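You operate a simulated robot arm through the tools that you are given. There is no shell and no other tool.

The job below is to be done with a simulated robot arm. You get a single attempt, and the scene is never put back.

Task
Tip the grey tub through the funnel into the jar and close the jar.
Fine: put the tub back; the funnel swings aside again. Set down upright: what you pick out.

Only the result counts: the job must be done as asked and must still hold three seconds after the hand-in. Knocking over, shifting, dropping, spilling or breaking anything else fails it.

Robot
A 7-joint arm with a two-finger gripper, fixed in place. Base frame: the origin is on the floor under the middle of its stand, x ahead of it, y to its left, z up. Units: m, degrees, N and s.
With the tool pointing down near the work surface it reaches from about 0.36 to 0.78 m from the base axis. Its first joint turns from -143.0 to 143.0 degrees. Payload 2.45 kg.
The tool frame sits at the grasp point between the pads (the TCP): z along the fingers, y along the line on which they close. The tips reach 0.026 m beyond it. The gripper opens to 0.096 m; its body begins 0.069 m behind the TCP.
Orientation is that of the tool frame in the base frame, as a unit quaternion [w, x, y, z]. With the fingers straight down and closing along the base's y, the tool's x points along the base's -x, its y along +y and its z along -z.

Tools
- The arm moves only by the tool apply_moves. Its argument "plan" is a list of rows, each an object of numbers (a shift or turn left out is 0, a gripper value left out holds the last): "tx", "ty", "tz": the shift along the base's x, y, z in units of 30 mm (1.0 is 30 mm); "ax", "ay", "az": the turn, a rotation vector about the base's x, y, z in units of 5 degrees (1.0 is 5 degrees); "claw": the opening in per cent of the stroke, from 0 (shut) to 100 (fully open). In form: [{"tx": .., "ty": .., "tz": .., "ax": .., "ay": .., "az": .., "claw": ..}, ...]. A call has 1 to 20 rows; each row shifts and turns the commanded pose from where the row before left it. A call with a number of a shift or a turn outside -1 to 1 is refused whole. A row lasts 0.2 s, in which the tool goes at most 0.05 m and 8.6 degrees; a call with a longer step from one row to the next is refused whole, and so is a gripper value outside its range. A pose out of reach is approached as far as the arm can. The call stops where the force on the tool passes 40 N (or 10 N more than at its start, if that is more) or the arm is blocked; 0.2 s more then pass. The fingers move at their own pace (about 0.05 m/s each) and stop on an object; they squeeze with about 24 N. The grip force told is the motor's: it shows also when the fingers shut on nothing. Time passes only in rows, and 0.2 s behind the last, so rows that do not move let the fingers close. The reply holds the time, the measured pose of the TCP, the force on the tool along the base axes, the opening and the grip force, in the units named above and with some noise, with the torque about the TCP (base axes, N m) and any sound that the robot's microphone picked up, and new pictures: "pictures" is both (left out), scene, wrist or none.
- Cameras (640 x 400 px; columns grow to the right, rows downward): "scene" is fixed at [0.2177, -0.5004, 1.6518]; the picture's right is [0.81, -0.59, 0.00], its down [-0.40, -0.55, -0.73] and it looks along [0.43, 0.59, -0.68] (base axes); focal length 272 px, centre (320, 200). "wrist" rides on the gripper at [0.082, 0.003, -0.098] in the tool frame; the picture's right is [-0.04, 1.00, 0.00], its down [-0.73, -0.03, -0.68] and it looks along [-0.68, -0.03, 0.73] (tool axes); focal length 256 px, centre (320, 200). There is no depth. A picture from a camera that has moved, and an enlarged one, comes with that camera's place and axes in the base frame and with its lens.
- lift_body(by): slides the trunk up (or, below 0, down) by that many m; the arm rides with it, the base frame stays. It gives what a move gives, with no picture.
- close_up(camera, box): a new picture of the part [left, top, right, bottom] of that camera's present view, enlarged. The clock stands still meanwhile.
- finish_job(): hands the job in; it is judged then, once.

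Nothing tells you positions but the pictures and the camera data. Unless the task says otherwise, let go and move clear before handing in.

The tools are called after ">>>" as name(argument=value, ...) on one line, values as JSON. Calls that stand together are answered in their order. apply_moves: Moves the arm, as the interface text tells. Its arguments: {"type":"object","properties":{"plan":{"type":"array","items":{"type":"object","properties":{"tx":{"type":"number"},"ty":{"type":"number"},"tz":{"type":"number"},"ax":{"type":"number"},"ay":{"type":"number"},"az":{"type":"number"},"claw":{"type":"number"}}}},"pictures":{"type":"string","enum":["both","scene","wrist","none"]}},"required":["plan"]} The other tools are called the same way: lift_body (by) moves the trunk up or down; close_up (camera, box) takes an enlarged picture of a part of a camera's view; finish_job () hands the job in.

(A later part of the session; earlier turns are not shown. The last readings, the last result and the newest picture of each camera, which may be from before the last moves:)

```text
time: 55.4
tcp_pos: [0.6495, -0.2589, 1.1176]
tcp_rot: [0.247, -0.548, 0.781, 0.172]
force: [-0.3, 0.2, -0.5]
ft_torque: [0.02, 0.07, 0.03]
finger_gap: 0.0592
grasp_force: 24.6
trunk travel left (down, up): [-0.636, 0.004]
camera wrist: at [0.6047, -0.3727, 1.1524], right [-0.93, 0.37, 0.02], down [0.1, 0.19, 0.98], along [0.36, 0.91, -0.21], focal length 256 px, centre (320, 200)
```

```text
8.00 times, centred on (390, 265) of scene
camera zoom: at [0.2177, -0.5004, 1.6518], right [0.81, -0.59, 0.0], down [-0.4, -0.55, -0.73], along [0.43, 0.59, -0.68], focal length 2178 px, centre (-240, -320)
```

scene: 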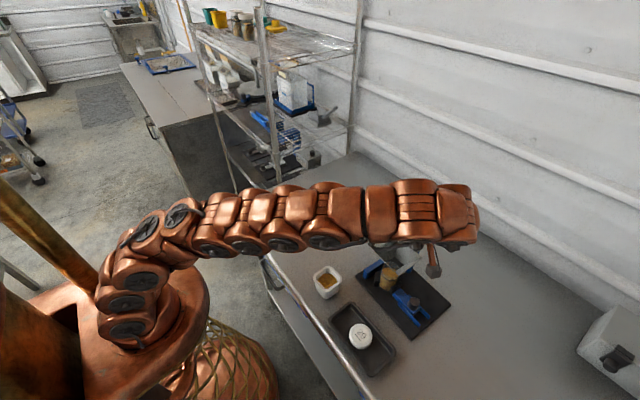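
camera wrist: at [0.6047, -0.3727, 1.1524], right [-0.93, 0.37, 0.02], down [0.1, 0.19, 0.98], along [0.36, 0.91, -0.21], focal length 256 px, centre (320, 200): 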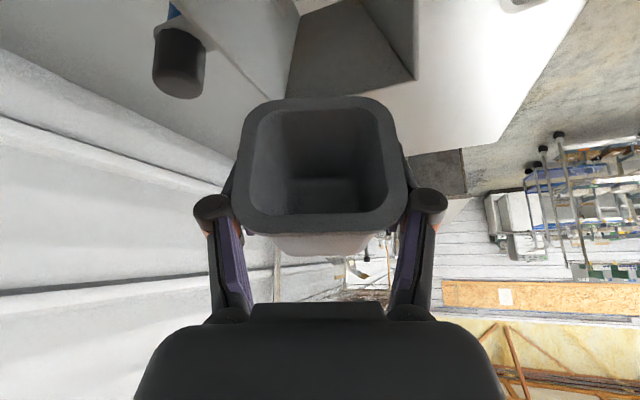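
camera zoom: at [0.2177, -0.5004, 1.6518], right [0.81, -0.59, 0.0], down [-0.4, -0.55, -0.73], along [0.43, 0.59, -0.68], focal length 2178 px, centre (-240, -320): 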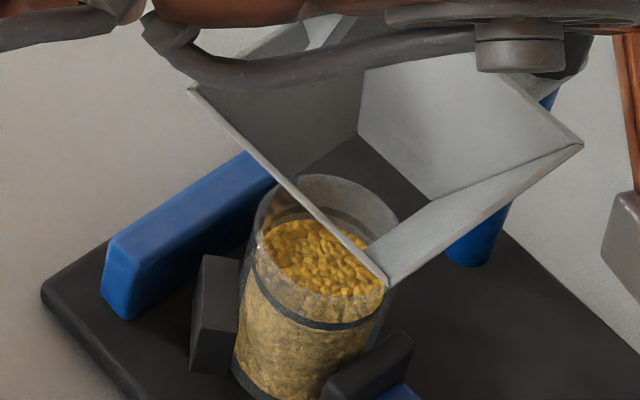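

The tub is fully empty and the jar is filled to just above its band, with no grains outside. I'll tip the tub back upright along the reverse path.

>>> apply_moves(plan=[{"ax": -0.47, "ay": 0.172, "tx": 0.025, "ty": 0.068}, {"ax": -0.939, "ay": 0.344, "tx": 0.05, "ty": 0.136}, {"ax": -0.939, "ay": 0.344, "tx": 0.05, "ty": 0.136}, {"ax": -0.939, "ay": 0.344, "tx": 0.044, "ty": 0.12, "tz": 0.05}, {"ax": -0.939, "ay": 0.344, "tx": 0.044, "ty": 0.12, "tz": 0.05}, {"ax": -0.939, "ay": 0.344, "tx": 0.044, "ty": 0.12, "tz": 0.05}, {"ax": -0.939, "ay": 0.344, "tx": 0.03, "ty": 0.08, "tz": 0.05}, {"ax": -0.939, "ay": 0.344, "tx": 0.03, "ty": 0.08, "tz": 0.05}, {"ax": -0.939, "ay": 0.344, "tx": 0.03, "ty": 0.08, "tz": 0.05}, {"ax": -0.939, "ay": 0.344, "tz": 0.1}, {"ax": -0.939, "ay": 0.344, "tz": 0.1}, {"ax": -0.939, "ay": 0.344, "tz": 0.1}, {"ax": -0.939, "ay": 0.344, "tz": 0.14}, {"ax": -0.939, "ay": 0.344, "tz": 0.14}, {"ax": -0.939, "ay": 0.344, "tz": 0.14}, {"ax": -0.939, "ay": 0.344, "tz": 0.14}, {"ax": -0.939, "ay": 0.344, "tz": 0.14}, {"ax": -0.939, "ay": 0.344, "tz": 0.14}, {"ax": -0.939, "ay": 0.344, "tz": 0.14}, {"ax": -0.939, "ay": 0.344, "tz": 0.14}], pictures="both")

```text
time: 59.6
tcp_pos: [0.6597, -0.2316, 1.1716]
tcp_rot: [-0.425, -0.491, 0.7, -0.297]
force: [0.1, -0.6, -1.0]
ft_torque: [-0.01, 0.0, 0.02]
finger_gap: 0.0592
grasp_force: 24.2
trunk travel left (down, up): [-0.636, 0.004]
camera wrist: at [0.6754, -0.1838, 1.2892], right [-0.93, 0.36, -0.03], down [0.35, 0.87, -0.34], along [-0.09, -0.33, -0.94], focal length 256 px, centre (320, 200)
```

scene: 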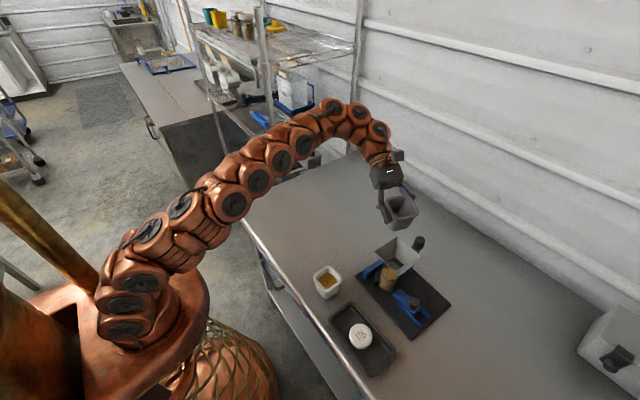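
wrist: 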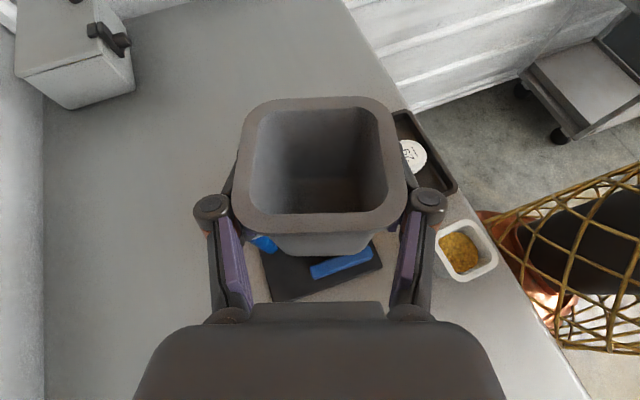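

I'll remove the last few degrees of tilt, yaw back +25° and carry the tub to above its original place.

>>> apply_moves(plan=[{"ax": -0.723, "ay": 0.265}, {"ax": -0.723, "ay": 0.265}, {"tx": -0.2, "ty": 0.45, "az": 0.5}, {"tx": -0.29, "ty": 0.67, "az": 0.75}, {"tx": -0.29, "ty": 0.67, "az": 0.75}, {"tx": -0.29, "ty": 0.67, "az": 0.75}, {"tx": -0.29, "ty": 0.67, "az": 0.75}, {"tx": -0.29, "ty": 0.67, "az": 0.75}, {"tx": -0.2, "ty": 0.45, "az": 0.75}, {"tx": -0.097, "ty": 0.227}, {}], pictures="both")

```text
time: 62.0
tcp_pos: [0.6007, -0.0964, 1.1681]
tcp_rot: [0.388, 0.605, -0.552, 0.423]
force: [0.3, 0.3, -0.5]
ft_torque: [-0.02, -0.01, 0.02]
finger_gap: 0.0594
grasp_force: 23.8
trunk travel left (down, up): [-0.636, 0.004]
camera wrist: at [0.5924, -0.0314, 1.2798], right [-1.0, -0.07, -0.04], down [-0.05, 0.89, -0.46], along [0.07, -0.46, -0.89], focal length 256 px, centre (320, 200)
```

scene: 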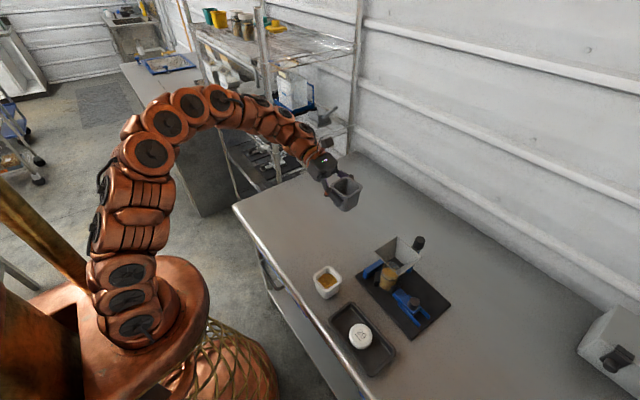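
wrist: 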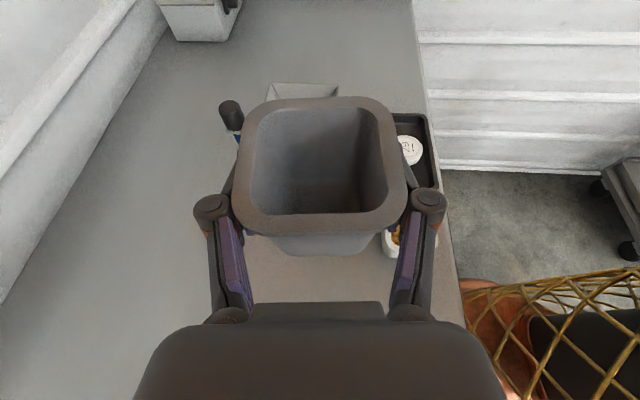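

The pose matches the original grasp orientation. I'll lower to just above the table and then creep down.

>>> apply_moves(plan=[{"tz": -0.6}, {"tz": -1}, {"tz": -1}, {"tz": -1}, {"tz": -1}, {"tz": -1}, {"tz": -1}, {"tz": -0.7}, {"tz": -0.4}, {"tx": 0.02, "ty": -0.03, "tz": -0.1}, {}], pictures="none")

```text
time: 64.4
tcp_pos: [0.6018, -0.0964, 0.9359]
tcp_rot: [0.389, 0.604, -0.553, 0.423]
force: [-0.6, 0.9, 0.3]
ft_torque: [-0.03, -0.01, 0.01]
finger_gap: 0.0591
grasp_force: 24.4
trunk travel left (down, up): [-0.636, 0.004]
```

The tub is now about 12 mm above its original height, so I'll creep down to the recorded grasp height.

>>> apply_moves(plan=[{"tz": -0.15}, {"tz": -0.1}, {"tz": -0.06}, {"tz": -0.04}, {}], pictures="wrist")

>>> close_up(camera="scene", box=[290, 200, 390, 280])

```text
time: 65.6
tcp_pos: [0.6023, -0.0964, 0.9266]
tcp_rot: [0.389, 0.604, -0.553, 0.423]
force: [-0.5, 0.2, -0.3]
ft_torque: [-0.01, -0.01, 0.0]
finger_gap: 0.0592
grasp_force: 24.0
trunk travel left (down, up): [-0.636, 0.004]
camera wrist: at [0.5941, -0.0316, 1.0364], right [-1.0, -0.07, -0.04], down [-0.05, 0.89, -0.46], along [0.07, -0.46, -0.89], focal length 256 px, centre (320, 200)
```

wrist: 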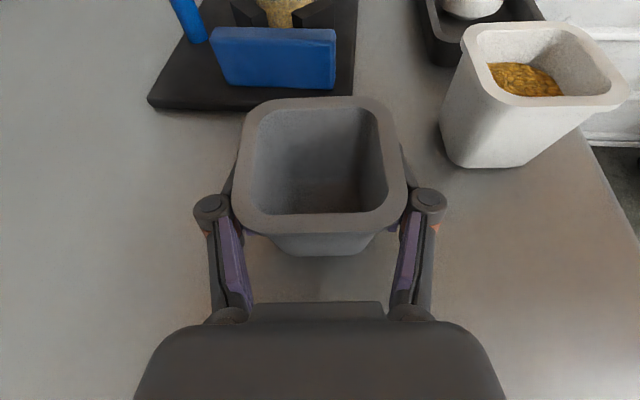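

```text
5.00 times, centred on (340, 240) of scene
camera zoom: at [0.2177, -0.5004, 1.6518], right [0.81, -0.59, 0.0], down [-0.4, -0.55, -0.73], along [0.43, 0.59, -0.68], focal length 1361 px, centre (220, 0)
```

zoom: 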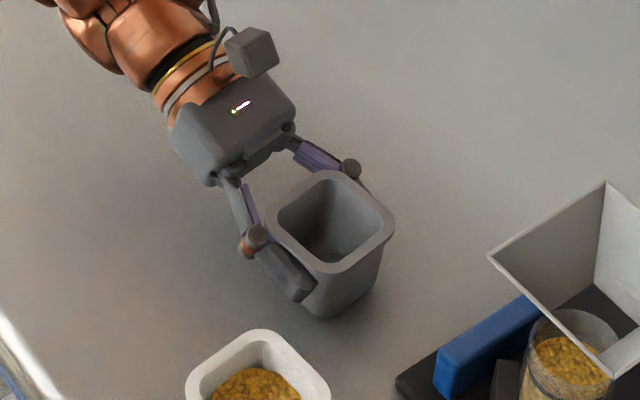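

Almost down. I'll go the last 2–3 mm in tiny steps and watch the vertical force.

>>> apply_moves(plan=[{"tz": -0.03}, {"tz": -0.03}, {"tz": -0.02}, {}], pictures="none")

```text
time: 66.6
tcp_pos: [0.6019, -0.098, 0.9236]
tcp_rot: [0.389, 0.603, -0.553, 0.423]
force: [0.3, 0.5, 1.9]
ft_torque: [0.07, -0.07, 0.0]
finger_gap: 0.0594
grasp_force: 23.8
trunk travel left (down, up): [-0.636, 0.004]
```

The tub is resting on the table (+1.9 N). I'll open the fingers and back straight out along the tool axis.

>>> apply_moves(plan=[{"claw": 40}, {"claw": 93}, {}, {}, {}], pictures="wrist")

>>> apply_moves(plan=[{"tx": -0.04, "ty": 0.4, "tz": 0.145}, {"tx": -0.055, "ty": 0.625, "tz": 0.226}, {"tx": -0.055, "ty": 0.625, "tz": 0.226}, {"tx": -0.055, "ty": 0.625, "tz": 0.226}, {"tx": -0.055, "ty": 0.625, "tz": 0.226}, {"tx": -0.055, "ty": 0.625, "tz": 0.226}, {"tz": 1}, {"tz": 1}, {"tz": 1}, {"tz": 1}, {"tz": 1}, {"tz": 1}], pictures="both")

```text
time: 67.8
tcp_pos: [0.6008, -0.0971, 0.922]
tcp_rot: [0.388, 0.604, -0.553, 0.422]
force: [-0.1, 0.1, -0.2]
ft_torque: [0.02, 0.01, 0.01]
finger_gap: 0.0894
grasp_force: 0.0
trunk travel left (down, up): [-0.636, 0.004]
camera wrist: at [0.5941, -0.0322, 1.0341], right [-1.0, -0.07, -0.04], down [-0.05, 0.89, -0.46], along [0.07, -0.46, -0.89], focal length 256 px, centre (320, 200)
```

wrist: 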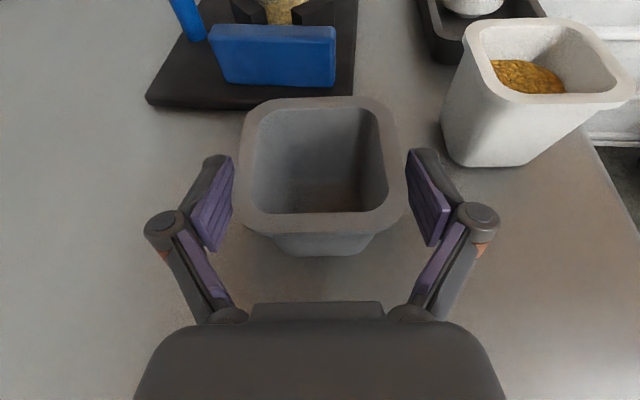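

```text
time: 70.4
tcp_pos: [0.5921, 0.0119, 1.1396]
tcp_rot: [0.389, 0.604, -0.552, 0.423]
force: [-0.6, -0.6, 0.1]
ft_torque: [0.0, -0.03, -0.01]
finger_gap: 0.0896
grasp_force: 0.0
trunk travel left (down, up): [-0.636, 0.004]
camera wrist: at [0.5839, 0.0774, 1.2501], right [-1.0, -0.07, -0.03], down [-0.05, 0.89, -0.46], along [0.07, -0.46, -0.89], focal length 256 px, centre (320, 200)
```

scene: 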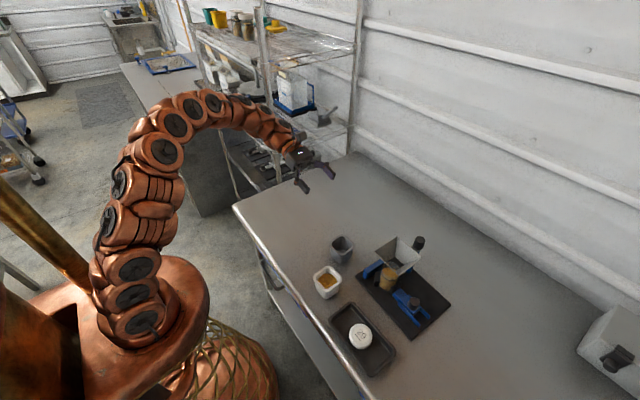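
wrist: 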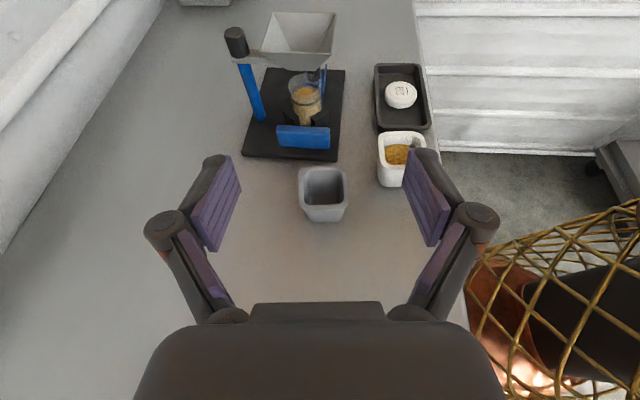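

The grey tub is back upright in its place. Next I'll swing the funnel aside: bring the tool vertical, close the fingers and move above the funnel.

>>> apply_moves(plan=[{"claw": 0, "ax": 0.996, "ay": 0.087, "tz": 0.1}, {"ax": 0.996, "ay": 0.087, "tz": 0.1}, {"ax": 0.996, "ay": 0.087, "tz": 0.1, "ty": -0.3}, {"ax": 0.996, "ay": 0.087, "tz": 0.1, "ty": -0.6, "tx": 0.1}, {"ax": 0.996, "ay": 0.087, "ty": -0.6, "tx": 0.1}, {"ax": 0.996, "ay": 0.087, "ty": -0.6, "tx": 0.1}, {"ax": 0.996, "ay": 0.087, "ty": -0.6, "tx": 0.1}, {"ax": 0.996, "ay": 0.087, "ty": -0.6, "tx": 0.1}, {"ax": 0.996, "ay": 0.087, "ty": -0.6, "tx": 0.1}, {"ax": 0.996, "ay": 0.087, "ty": -0.6, "tx": 0.1}, {"ax": 0.996, "ay": 0.087, "ty": -0.6, "tx": 0.1}, {"ax": 0.996, "ay": 0.087, "ty": -0.6, "tx": 0.1}, {"ax": 0.996, "ay": 0.087, "ty": -0.6, "tx": 0.1}, {"ax": 0.996, "ay": 0.087, "ty": -0.6, "tx": 0.1}, {}], pictures="both")

```text
time: 73.6
tcp_pos: [0.6264, -0.1992, 1.1508]
tcp_rot: [0.001, 0.737, -0.676, 0.0]
force: [0.4, -0.1, -0.3]
ft_torque: [0.06, 0.01, 0.0]
finger_gap: 0.0
grasp_force: 24.3
trunk travel left (down, up): [-0.636, 0.004]
camera wrist: at [0.6321, -0.2804, 1.2511], right [-1.0, -0.05, 0.0], down [-0.04, 0.73, 0.68], along [-0.03, 0.68, -0.73], focal length 256 px, centre (320, 200)
```

scene: 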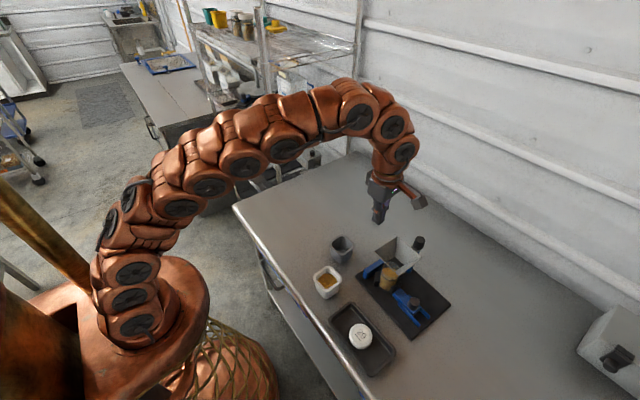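
wrist: 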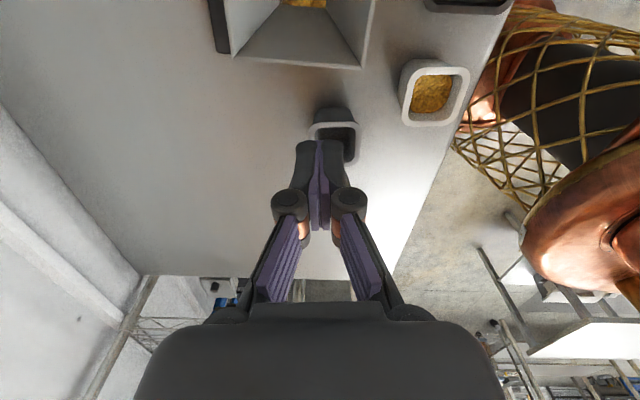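

I'll tilt outward by 25° for reach and move above the funnel centre.

>>> apply_moves(plan=[{"az": -1, "ty": -0.2}, {"ay": -1, "ty": -0.45, "tx": 0.08, "tz": -0.1}, {"ay": -1, "ty": -0.45, "tx": 0.08, "tz": -0.1}, {"ay": -1, "ty": -0.45, "tx": 0.08, "tz": -0.1}, {"ay": -1, "ty": -0.45, "tx": 0.08, "tz": -0.1}, {"ay": -1, "ty": -0.4, "tx": 0.08, "tz": -0.1}, {}], pictures="both")

```text
time: 75.2
tcp_pos: [0.6384, -0.2722, 1.139]
tcp_rot: [-0.152, 0.69, -0.69, 0.155]
force: [-0.2, -1.3, 0.6]
ft_torque: [0.0, 0.0, 0.01]
finger_gap: 0.0005
grasp_force: 23.8
trunk travel left (down, up): [-0.636, 0.004]
camera wrist: at [0.5926, -0.3526, 1.2275], right [-0.9, 0.04, -0.42], down [-0.26, 0.74, 0.62], along [0.34, 0.68, -0.66], focal length 256 px, centre (320, 200)
```

scene: 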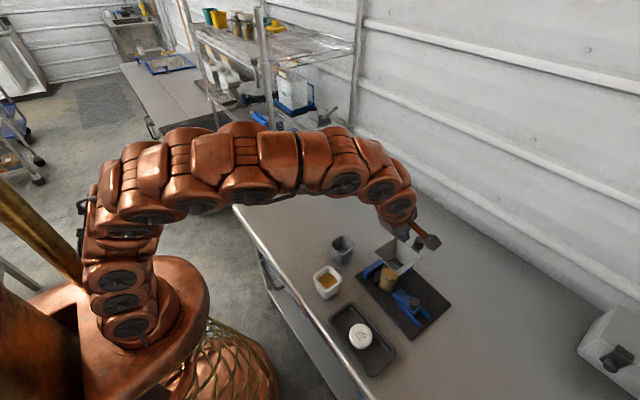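
wrist: 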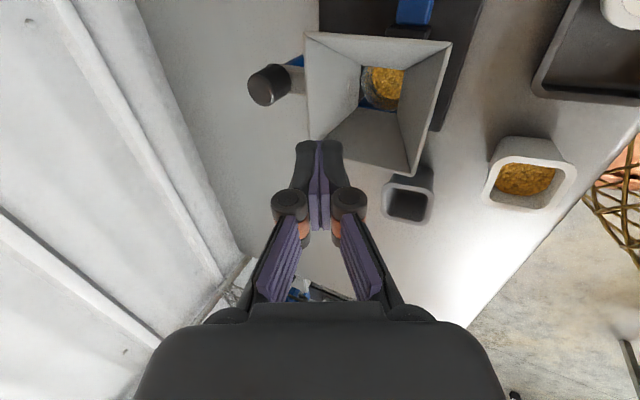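

Now I'll lower the closed fingers 2 cm into the funnel and push +y to unlatch it from the resting position.

>>> apply_moves(plan=[{"tz": -0.7}, {"tz": -0.7}, {"tz": -0.7}, {"tz": -0.65}, {}], pictures="wrist")

>>> apply_moves(plan=[{"ty": 0.3}, {"ty": 0.3}, {"ty": 0.3, "tx": 0.1}, {"ty": 0.3, "tx": 0.15}], pictures="both")

```text
time: 76.4
tcp_pos: [0.6388, -0.2731, 1.0547]
tcp_rot: [-0.152, 0.691, -0.69, 0.154]
force: [-0.2, 0.1, -0.6]
ft_torque: [-0.01, 0.02, -0.07]
finger_gap: 0.0
grasp_force: 24.6
trunk travel left (down, up): [-0.636, 0.004]
camera wrist: at [0.5946, -0.3522, 1.1436], right [-0.91, 0.04, -0.42], down [-0.26, 0.74, 0.63], along [0.33, 0.68, -0.66], focal length 256 px, centre (320, 200)
```

wrist: 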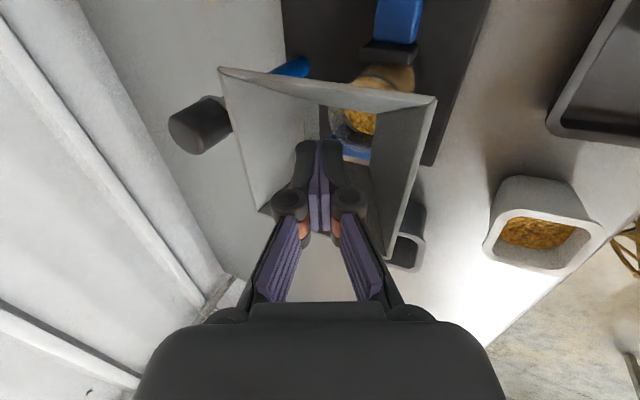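

```text
time: 77.4
tcp_pos: [0.6455, -0.2356, 1.055]
tcp_rot: [0.152, -0.69, 0.691, -0.154]
force: [0.2, 0.3, 0.3]
ft_torque: [-0.02, 0.01, 0.04]
finger_gap: 0.0001
grasp_force: 24.2
trunk travel left (down, up): [-0.636, 0.004]
camera wrist: at [0.602, -0.316, 1.1446], right [-0.91, 0.04, -0.42], down [-0.26, 0.74, 0.63], along [0.34, 0.68, -0.66], focal length 256 px, centre (320, 200)
```

scene: 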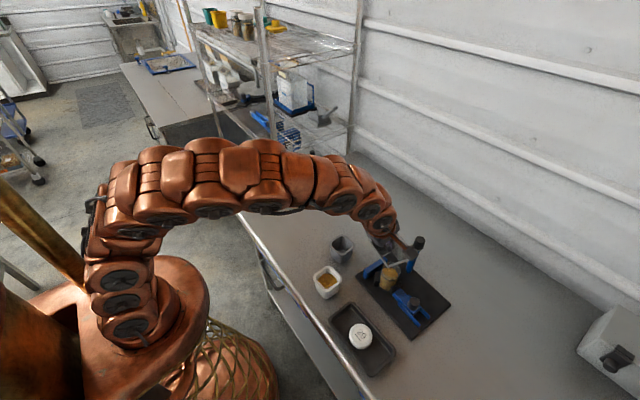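
wrist: 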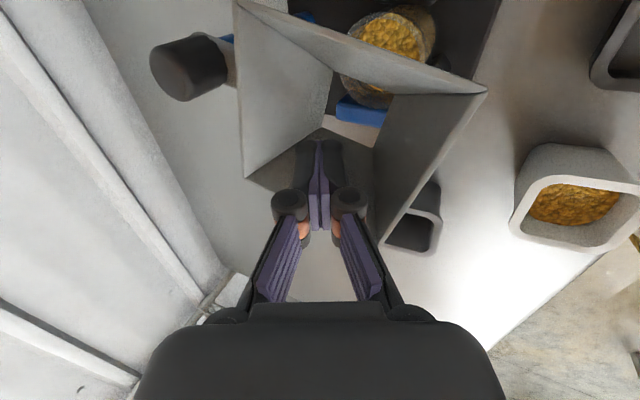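

The funnel is turning back. I'll follow the arc the rest of the way toward its original aside position.

>>> apply_moves(plan=[{"tx": 0.135, "ty": 0.35}, {"tx": 0.135, "ty": 0.35}, {"tx": 0.3, "ty": 0.25}, {"tx": 0.3, "ty": 0.25}, {"tx": 0.355, "ty": 0.167}, {"tx": 0.355, "ty": 0.167}], pictures="both")

```text
time: 78.8
tcp_pos: [0.6932, -0.1885, 1.0572]
tcp_rot: [0.151, -0.69, 0.691, -0.154]
force: [0.3, -0.1, -0.1]
ft_torque: [-0.02, 0.0, 0.04]
finger_gap: 0.0
grasp_force: 24.4
trunk travel left (down, up): [-0.636, 0.004]
camera wrist: at [0.6476, -0.2692, 1.1452], right [-0.91, 0.04, -0.42], down [-0.26, 0.74, 0.63], along [0.33, 0.68, -0.66], focal length 256 px, centre (320, 200)
```

scene: 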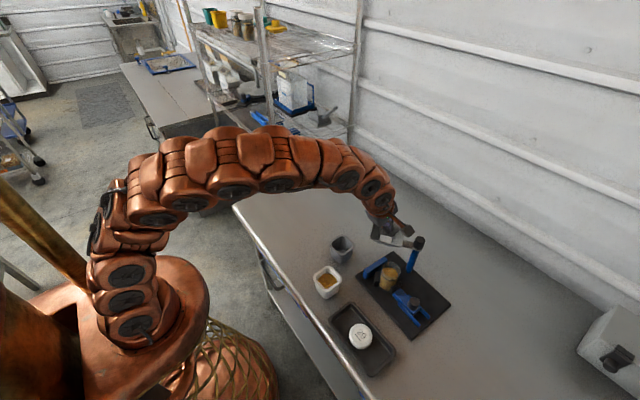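
wrist: 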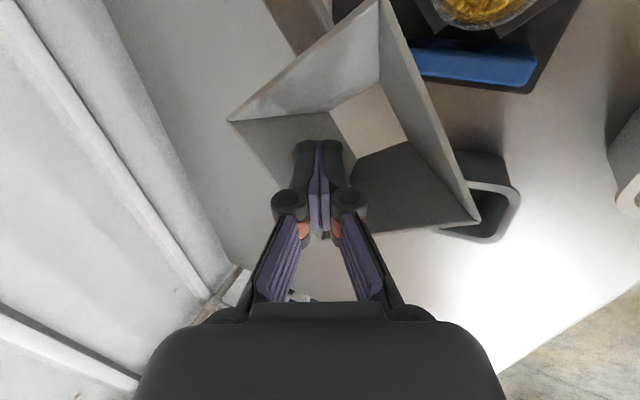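

It is following well. I'll finish the swing to the original side position, slowing at the end.

>>> apply_moves(plan=[{"tx": 0.37, "ty": 0.067}, {"tx": 0.37, "ty": 0.067}, {"tx": 0.3, "ty": -0.02}, {"tx": 0.2, "ty": -0.03}, {"tx": 0.15, "ty": -0.03}, {"tx": 0.1, "ty": 0}, {}], pictures="both")

>>> close_up(camera="scene", box=[360, 190, 460, 290])

```text
time: 80.4
tcp_pos: [0.7377, -0.1872, 1.0553]
tcp_rot: [-0.152, 0.691, -0.69, 0.155]
force: [-0.3, 0.3, 0.6]
ft_torque: [0.03, 0.01, 0.0]
finger_gap: 0.0001
grasp_force: 24.2
trunk travel left (down, up): [-0.636, 0.004]
camera wrist: at [0.6937, -0.2673, 1.1446], right [-0.91, 0.04, -0.42], down [-0.26, 0.74, 0.63], along [0.33, 0.68, -0.66], focal length 256 px, centre (320, 200)
```

scene: 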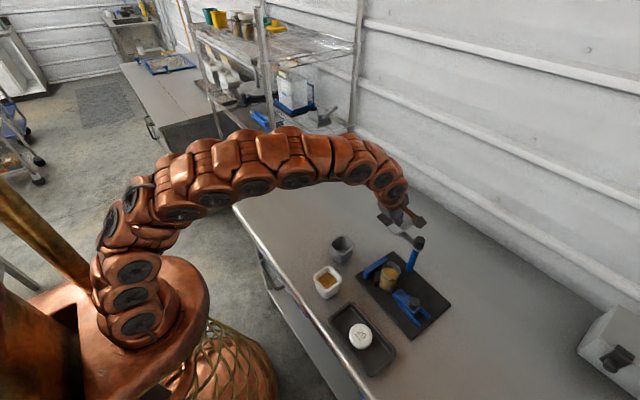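
wrist: 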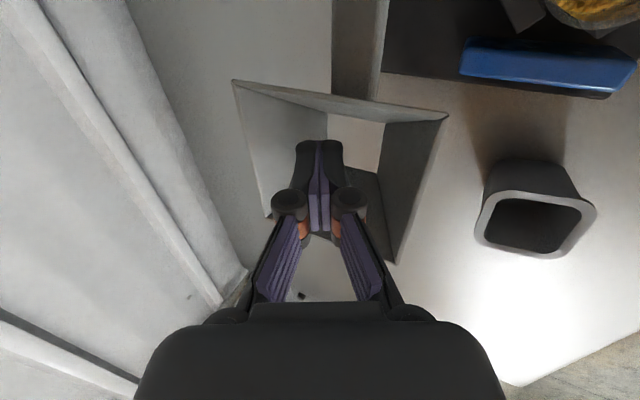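

```text
4.00 times, centred on (410, 240) of scene
camera zoom: at [0.2177, -0.5004, 1.6518], right [0.81, -0.59, 0.0], down [-0.4, -0.55, -0.73], along [0.43, 0.59, -0.68], focal length 1089 px, centre (-40, 40)
```

zoom: 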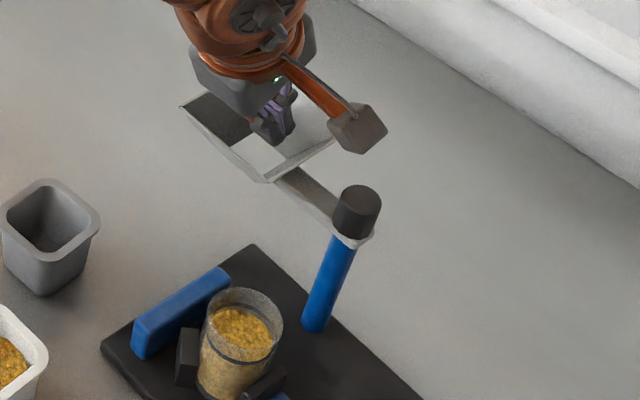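

The funnel is exactly back at its original aside position. I'll lift out straight up, level the tool and move back over the fixture to inspect the jar and the clamp from above.

>>> apply_moves(plan=[{"tx": -0.3}, {"tz": 0.7}, {"tz": 0.9}, {"tz": 1, "tx": -0.5}, {"tx": -1, "ay": 1, "ty": -0.3}, {"tx": -1, "ay": 1, "ty": -0.5}, {"tx": -1, "ay": 1, "ty": -0.5}, {"tx": -0.7, "ay": 1, "ty": -0.3, "claw": 100}, {"ay": 1}, {}], pictures="both")

```text
time: 82.6
tcp_pos: [0.6019, -0.2364, 1.1336]
tcp_rot: [0.0, 0.708, -0.706, 0.001]
force: [0.1, -1.3, -0.2]
ft_torque: [0.04, -0.02, -0.02]
finger_gap: 0.0734
grasp_force: 0.1
trunk travel left (down, up): [-0.636, 0.004]
camera wrist: at [0.5987, -0.3163, 1.2327], right [-1.0, 0.04, 0.0], down [0.03, 0.74, 0.68], along [0.03, 0.68, -0.74], focal length 256 px, centre (320, 200)
```

scene: 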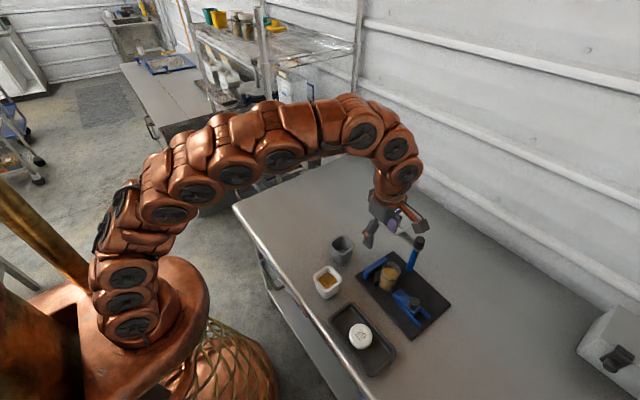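
wrist: 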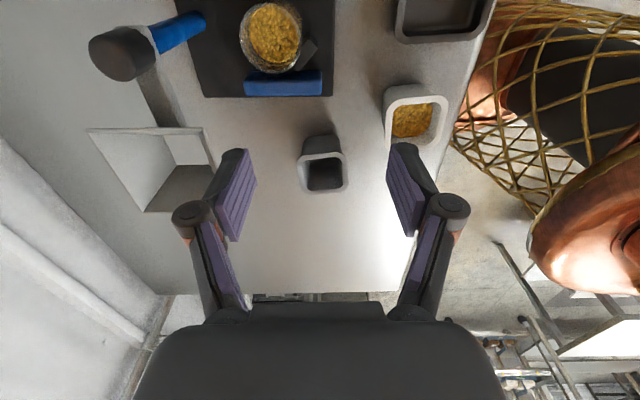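

I'll tilt to the straight-down view to measure the jar, clamp and lid precisely.

>>> apply_moves(plan=[{"ax": -0.96, "tz": 0.1, "ty": 0.05}, {"ax": -0.96, "tz": 0.1, "ty": 0.05}, {"ax": -0.96, "tz": 0.1, "ty": 0.05}, {"ax": -0.96, "tz": 0.1}, {"ax": -0.96, "tz": 0.1}, {"ax": -0.96}, {"ax": -0.96}, {"ax": -0.96}, {"ax": -0.92}, {}], pictures="wrist")

>>> close_up(camera="wrist", box=[200, 40, 360, 190])

>>> close_up(camera="wrist", box=[370, 40, 470, 190])

```text
time: 84.8
tcp_pos: [0.6025, -0.2304, 1.1494]
tcp_rot: [0.26, 0.658, -0.657, 0.261]
force: [0.5, -0.6, 0.6]
ft_torque: [0.0, 0.02, -0.02]
finger_gap: 0.0958
grasp_force: 0.0
trunk travel left (down, up): [-0.636, 0.004]
camera wrist: at [0.6002, -0.2222, 1.2779], right [-1.0, 0.03, -0.03], down [0.03, 1.0, -0.01], along [0.03, -0.01, -1.0], focal length 256 px, centre (320, 200)
```

wrist: 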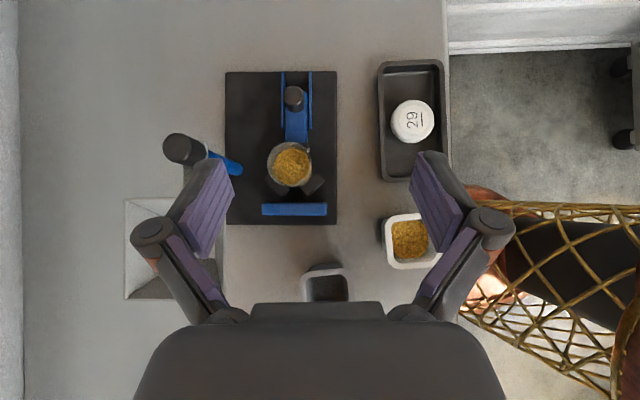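

```text
2.67 times, centred on (280, 115) of wrist
camera zoom: at [0.6002, -0.2222, 1.2779], right [-1.0, 0.03, -0.03], down [0.03, 1.0, -0.01], along [0.03, -0.01, -1.0], focal length 683 px, centre (427, 427)
```

zoom: 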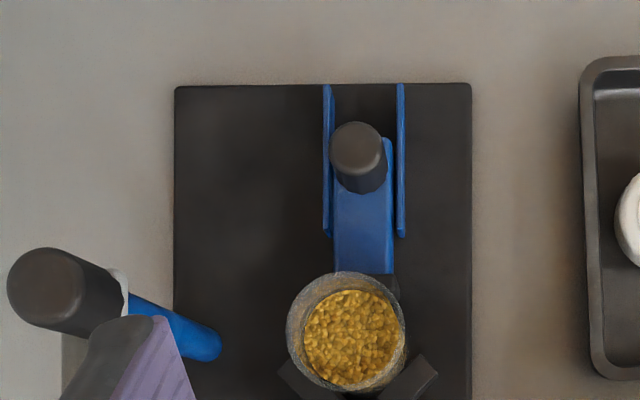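

```text
2.67 times, centred on (420, 115) of wrist
camera zoom: at [0.6002, -0.2222, 1.2779], right [-1.0, 0.03, -0.03], down [0.03, 1.0, -0.01], along [0.03, -0.01, -1.0], focal length 683 px, centre (53, 427)
```

zoom: 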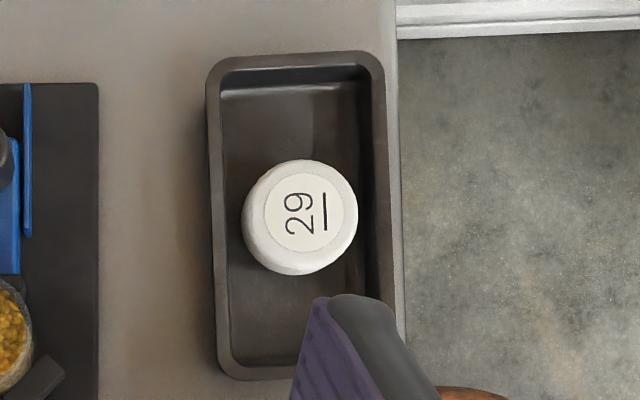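

The jar is at about (0.642, -0.269) and the lid at about (0.466, -0.338) in the tray. Before closing I want to know whether the clamp jaw really holds the jar, so I'll turn to yaw 0 and look at the gap from the -x side.

>>> apply_moves(plan=[{"ax": 0.96}, {"ax": 0.96}, {"ax": 0.96}, {"ax": 0.96}, {"ax": 0.96}, {"ax": 0.96}, {"ax": 0.96}, {"ax": 0.96}, {"ax": 0.92}, {"az": -1, "tx": -0.2}, {"az": -1, "tx": -0.2}, {"az": -1, "tx": -0.2}, {"az": -1, "tx": -0.2}, {"az": -1, "tx": -0.2}, {"az": -1, "tx": -0.2}, {"az": -1, "tx": -0.2}, {"az": -1, "tx": -0.2}, {"az": -1, "tx": -0.2}, {"az": -1, "tx": -0.2}], pictures="none")

>>> apply_moves(plan=[{"az": -1, "ty": -0.2, "tx": -0.1}, {"az": -1, "ty": -0.2, "tx": -0.1}, {"az": -1, "ty": -0.2, "tx": -0.1}, {"az": -1, "ty": -0.2, "tx": -0.1}, {"az": -1, "ty": -0.2, "tx": -0.1}, {"az": -1, "ty": -0.2, "tx": -0.1}, {"az": -1, "ty": -0.2, "tx": -0.1}, {"az": -1, "ty": -0.2, "tx": -0.1}, {}], pictures="both")

```text
time: 88.8
tcp_pos: [0.5429, -0.2319, 1.1478]
tcp_rot: [-0.001, -0.342, 0.94, -0.001]
force: [0.3, -0.1, 0.6]
ft_torque: [0.03, 0.0, -0.02]
finger_gap: 0.0958
grasp_force: 0.0
trunk travel left (down, up): [-0.636, 0.004]
```

```text
time: 90.8
tcp_pos: [0.5189, -0.2801, 1.1492]
tcp_rot: [-0.002, -0.001, 1.0, 0.0]
force: [0.2, 0.5, 0.0]
ft_torque: [0.04, -0.01, 0.01]
finger_gap: 0.0959
grasp_force: 0.1
trunk travel left (down, up): [-0.636, 0.004]
camera wrist: at [0.438, -0.2754, 1.2485], right [0.04, 1.0, 0.0], down [0.74, -0.03, 0.68], along [0.68, -0.03, -0.74], focal length 256 px, centre (320, 200)
```

scene: 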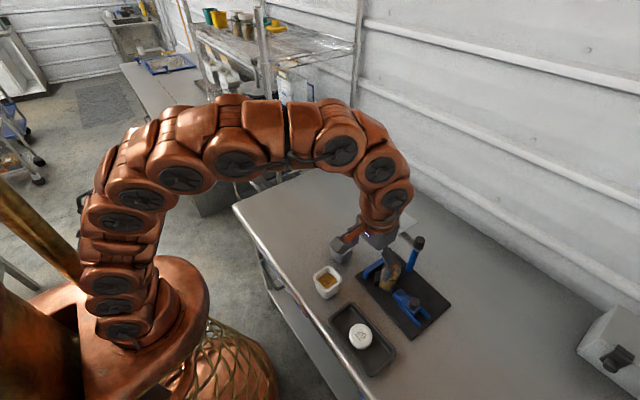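
wrist: 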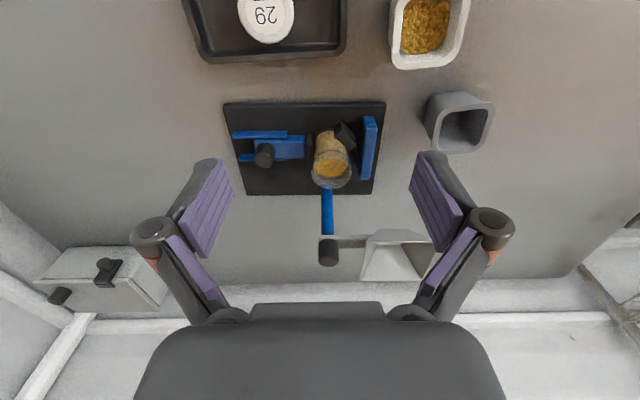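

>>> close_up(camera="wrist", box=[290, 110, 386, 200])

>>> close_up(camera="wrist", box=[180, 0, 350, 70])

>>> close_up(camera="scene", box=[370, 255, 434, 305])

```text
4.44 times, centred on (338, 155) of wrist
camera zoom: at [0.438, -0.2754, 1.2485], right [0.04, 1.0, 0.0], down [0.74, -0.03, 0.68], along [0.68, -0.03, -0.74], focal length 1138 px, centre (240, 400)
```

zoom: 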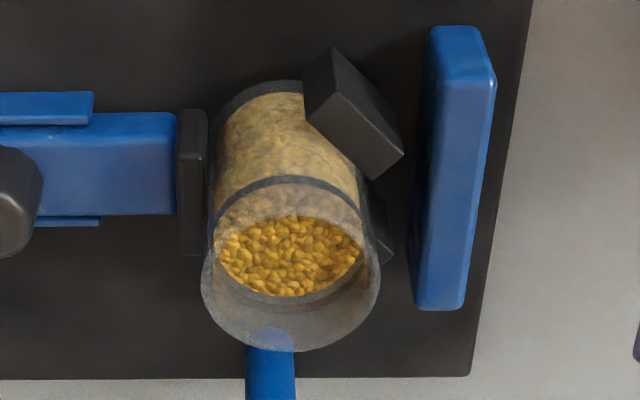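

```text
3.76 times, centred on (265, 35) of wrist
camera zoom: at [0.438, -0.2754, 1.2485], right [0.04, 1.0, 0.0], down [0.74, -0.03, 0.68], along [0.68, -0.03, -0.74], focal length 964 px, centre (527, 821)
```

zoom: 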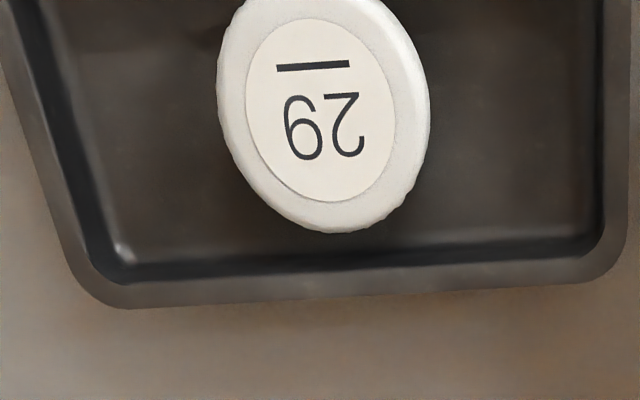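

```text
8.00 times, centred on (402, 280) of scene
camera zoom: at [0.2177, -0.5004, 1.6518], right [0.81, -0.59, 0.0], down [-0.4, -0.55, -0.73], along [0.43, 0.59, -0.68], focal length 2178 px, centre (-336, -440)
```

zoom: 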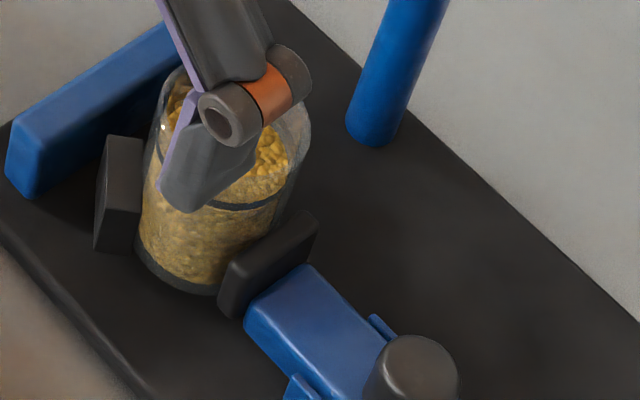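

The jaw and V-pads bracket the jar closely, and the jar looks seated. Now the lid: I'll hover above it at yaw 0 (fingers closing along the tray's long side, y) and measure it.

>>> apply_moves(plan=[{"tx": -0.5, "ty": -0.6, "tz": -0.5}, {"tx": -0.5, "ty": -0.6, "tz": -0.6}, {"tx": -0.4, "ty": -0.6, "tz": -0.7}, {"tx": -0.3, "ty": -0.13, "tz": -0.8}, {}], pictures="both")

>>> close_up(camera="wrist", box=[240, 60, 400, 160])

>>> close_up(camera="scene", box=[325, 300, 405, 370])

```text
time: 92.0
tcp_pos: [0.4681, -0.338, 1.0709]
tcp_rot: [-0.002, -0.001, 1.0, 0.0]
force: [-0.9, 0.0, 0.5]
ft_torque: [-0.03, 0.0, 0.02]
finger_gap: 0.0959
grasp_force: 0.0
trunk travel left (down, up): [-0.636, 0.004]
camera wrist: at [0.3876, -0.3339, 1.1706], right [0.04, 1.0, 0.0], down [0.74, -0.03, 0.68], along [0.68, -0.03, -0.74], focal length 256 px, centre (320, 200)
```

scene: 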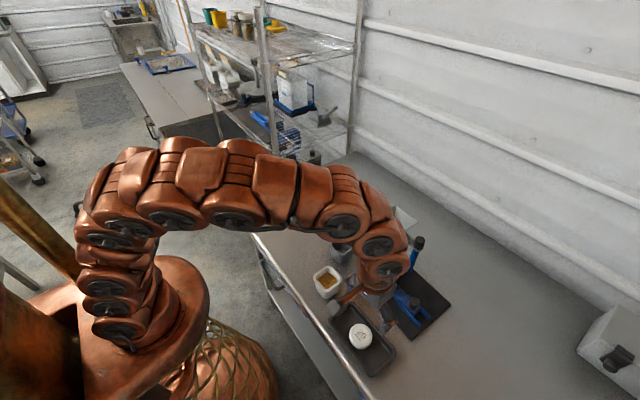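
wrist: 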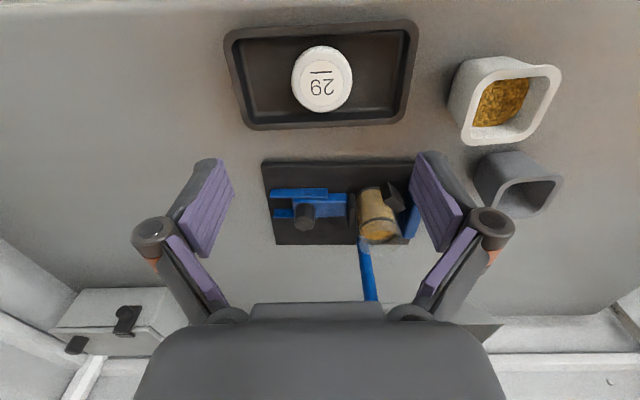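

```text
4.00 times, centred on (320, 110) of wrist
camera zoom: at [0.3876, -0.3339, 1.1706], right [0.04, 1.0, 0.0], down [0.74, -0.03, 0.68], along [0.68, -0.03, -0.74], focal length 1024 px, centre (320, 560)
```

zoom: 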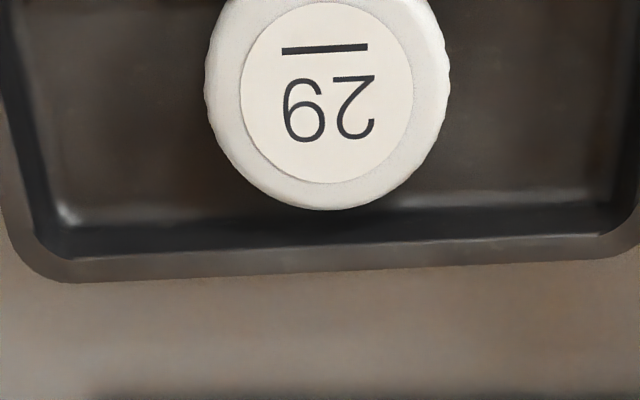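

```text
5.71 times, centred on (365, 335) of scene
camera zoom: at [0.2177, -0.5004, 1.6518], right [0.81, -0.59, 0.0], down [-0.4, -0.55, -0.73], along [0.43, 0.59, -0.68], focal length 1555 px, centre (63, -571)
```

zoom: 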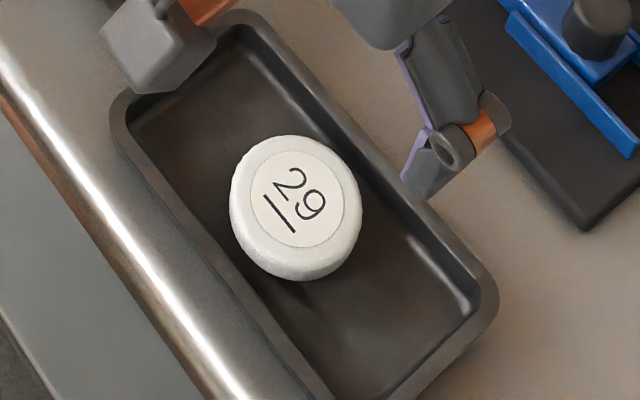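

The lid is ribbed, so it screws on, with its top face at about z≈0.90 and diameter ≈0.06 m. To pin down its x exactly I'll turn to yaw 90 over it, where x becomes the image's lateral direction.

>>> apply_moves(plan=[{"az": 1}, {"az": 1}, {"az": 1}, {"az": 1}, {"az": 1}, {"az": 1}, {"az": 1}, {"az": 1}, {"az": 1}, {"az": 1}, {"az": 1}, {"az": 1}, {"az": 1}, {"az": 1}, {"az": 1}, {"az": 1}, {"az": 1}, {"az": 1}, {}], pictures="wrist")

>>> close_up(camera="wrist", box=[240, 60, 400, 160])

```text
time: 96.0
tcp_pos: [0.4679, -0.3361, 1.0703]
tcp_rot: [0.001, 0.708, -0.706, 0.002]
force: [-0.3, -0.2, 0.2]
ft_torque: [-0.02, -0.01, 0.0]
finger_gap: 0.0962
grasp_force: 0.1
trunk travel left (down, up): [-0.636, 0.004]
camera wrist: at [0.4653, -0.4173, 1.1708], right [-1.0, 0.04, 0.0], down [0.03, 0.74, 0.68], along [0.03, 0.68, -0.74], focal length 256 px, centre (320, 200)
```

wrist: 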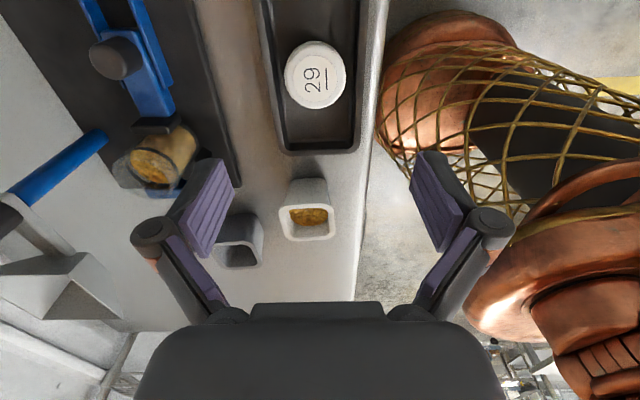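

```text
4.00 times, centred on (320, 110) of wrist
camera zoom: at [0.4653, -0.4173, 1.1708], right [-1.0, 0.04, 0.0], down [0.03, 0.74, 0.68], along [0.03, 0.68, -0.74], focal length 1024 px, centre (320, 560)
```

zoom: 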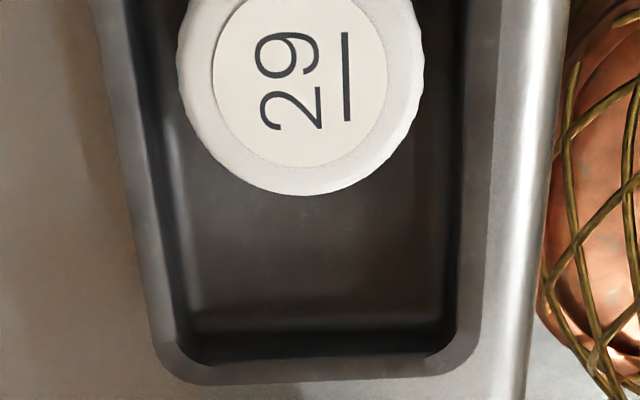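

The lid centre is at (0.473, -0.3365). While at yaw 90, I'll hover over the jar and measure its x with the same lateral method.

>>> apply_moves(plan=[{"tx": 0.5, "ty": 0.2, "tz": 0.7}, {"tx": 1, "ty": 0.4, "tz": 0.7}, {"tx": 1, "ty": 0.4, "tz": 0.6}, {"tx": 1, "ty": 0.4}, {"tx": 1, "ty": 0.4}, {"tx": 0.9, "ty": 0.3}, {"tx": 0.4, "ty": 0.13}, {}], pictures="wrist")

>>> close_up(camera="wrist", box=[240, 60, 400, 160])

```text
time: 97.8
tcp_pos: [0.6428, -0.2688, 1.1297]
tcp_rot: [0.0, 0.707, -0.707, 0.001]
force: [-0.1, 0.3, 0.2]
ft_torque: [0.0, 0.01, -0.01]
finger_gap: 0.0961
grasp_force: 0.0
trunk travel left (down, up): [-0.636, 0.004]
camera wrist: at [0.6396, -0.3492, 1.2295], right [-1.0, 0.04, 0.0], down [0.03, 0.73, 0.68], along [0.03, 0.68, -0.74], focal length 256 px, centre (320, 200)
```

wrist: 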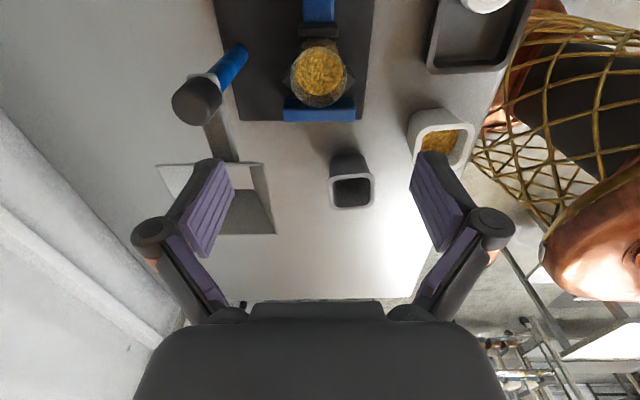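

```text
4.00 times, centred on (320, 110) of wrist
camera zoom: at [0.6396, -0.3492, 1.2295], right [-1.0, 0.04, 0.0], down [0.03, 0.73, 0.68], along [0.03, 0.68, -0.74], focal length 1024 px, centre (320, 560)
```

zoom: 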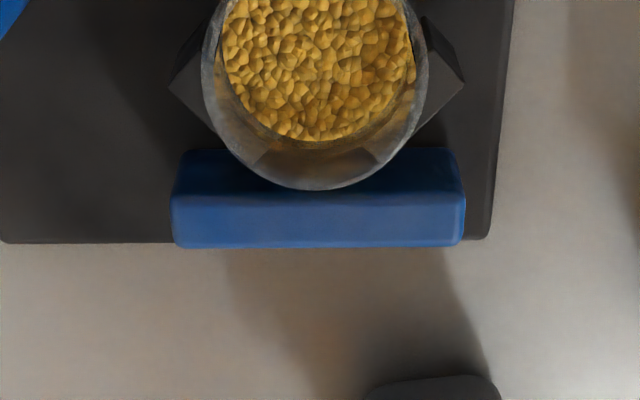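

The jar's x comes out at about 0.6437. I'll rotate to yaw 0 here to measure its y the same way; I need yaw 0 for picking the lid anyway.

>>> apply_moves(plan=[{"az": -1}, {"az": -1}, {"az": -1}, {"az": -1}, {"az": -1}, {"az": -1}, {"az": -1}, {"az": -1}, {"az": -1}, {"az": -1}, {"az": -1}, {"az": -1}, {"az": -1}, {"az": -1}, {"az": -1}, {"az": -1}, {"az": -1}, {"az": -1}, {}], pictures="wrist")

>>> close_up(camera="wrist", box=[240, 60, 400, 160])

```text
time: 101.8
tcp_pos: [0.6419, -0.2705, 1.1308]
tcp_rot: [-0.002, 0.001, 1.0, 0.0]
force: [0.5, -0.6, 0.7]
ft_torque: [0.02, 0.02, 0.02]
finger_gap: 0.0959
grasp_force: 0.1
trunk travel left (down, up): [-0.636, 0.004]
camera wrist: at [0.5613, -0.2659, 1.2299], right [0.04, 1.0, 0.0], down [0.74, -0.03, 0.68], along [0.68, -0.03, -0.74], focal length 256 px, centre (320, 200)
```

wrist: 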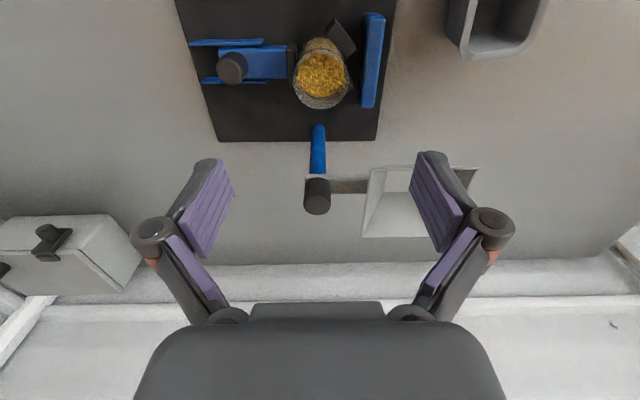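

```text
4.00 times, centred on (320, 110) of wrist
camera zoom: at [0.5613, -0.2659, 1.2299], right [0.04, 1.0, 0.0], down [0.74, -0.03, 0.68], along [0.68, -0.03, -0.74], focal length 1024 px, centre (320, 560)
```

zoom: 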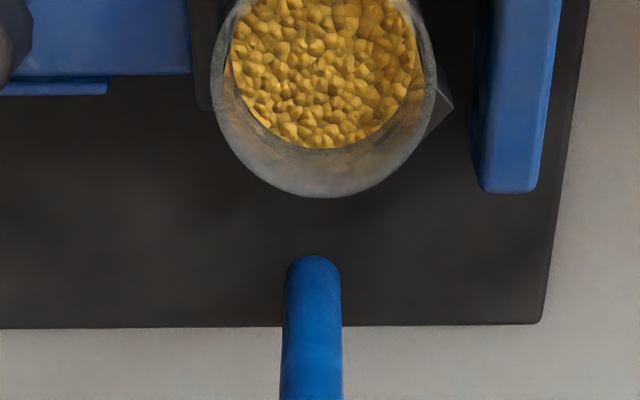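

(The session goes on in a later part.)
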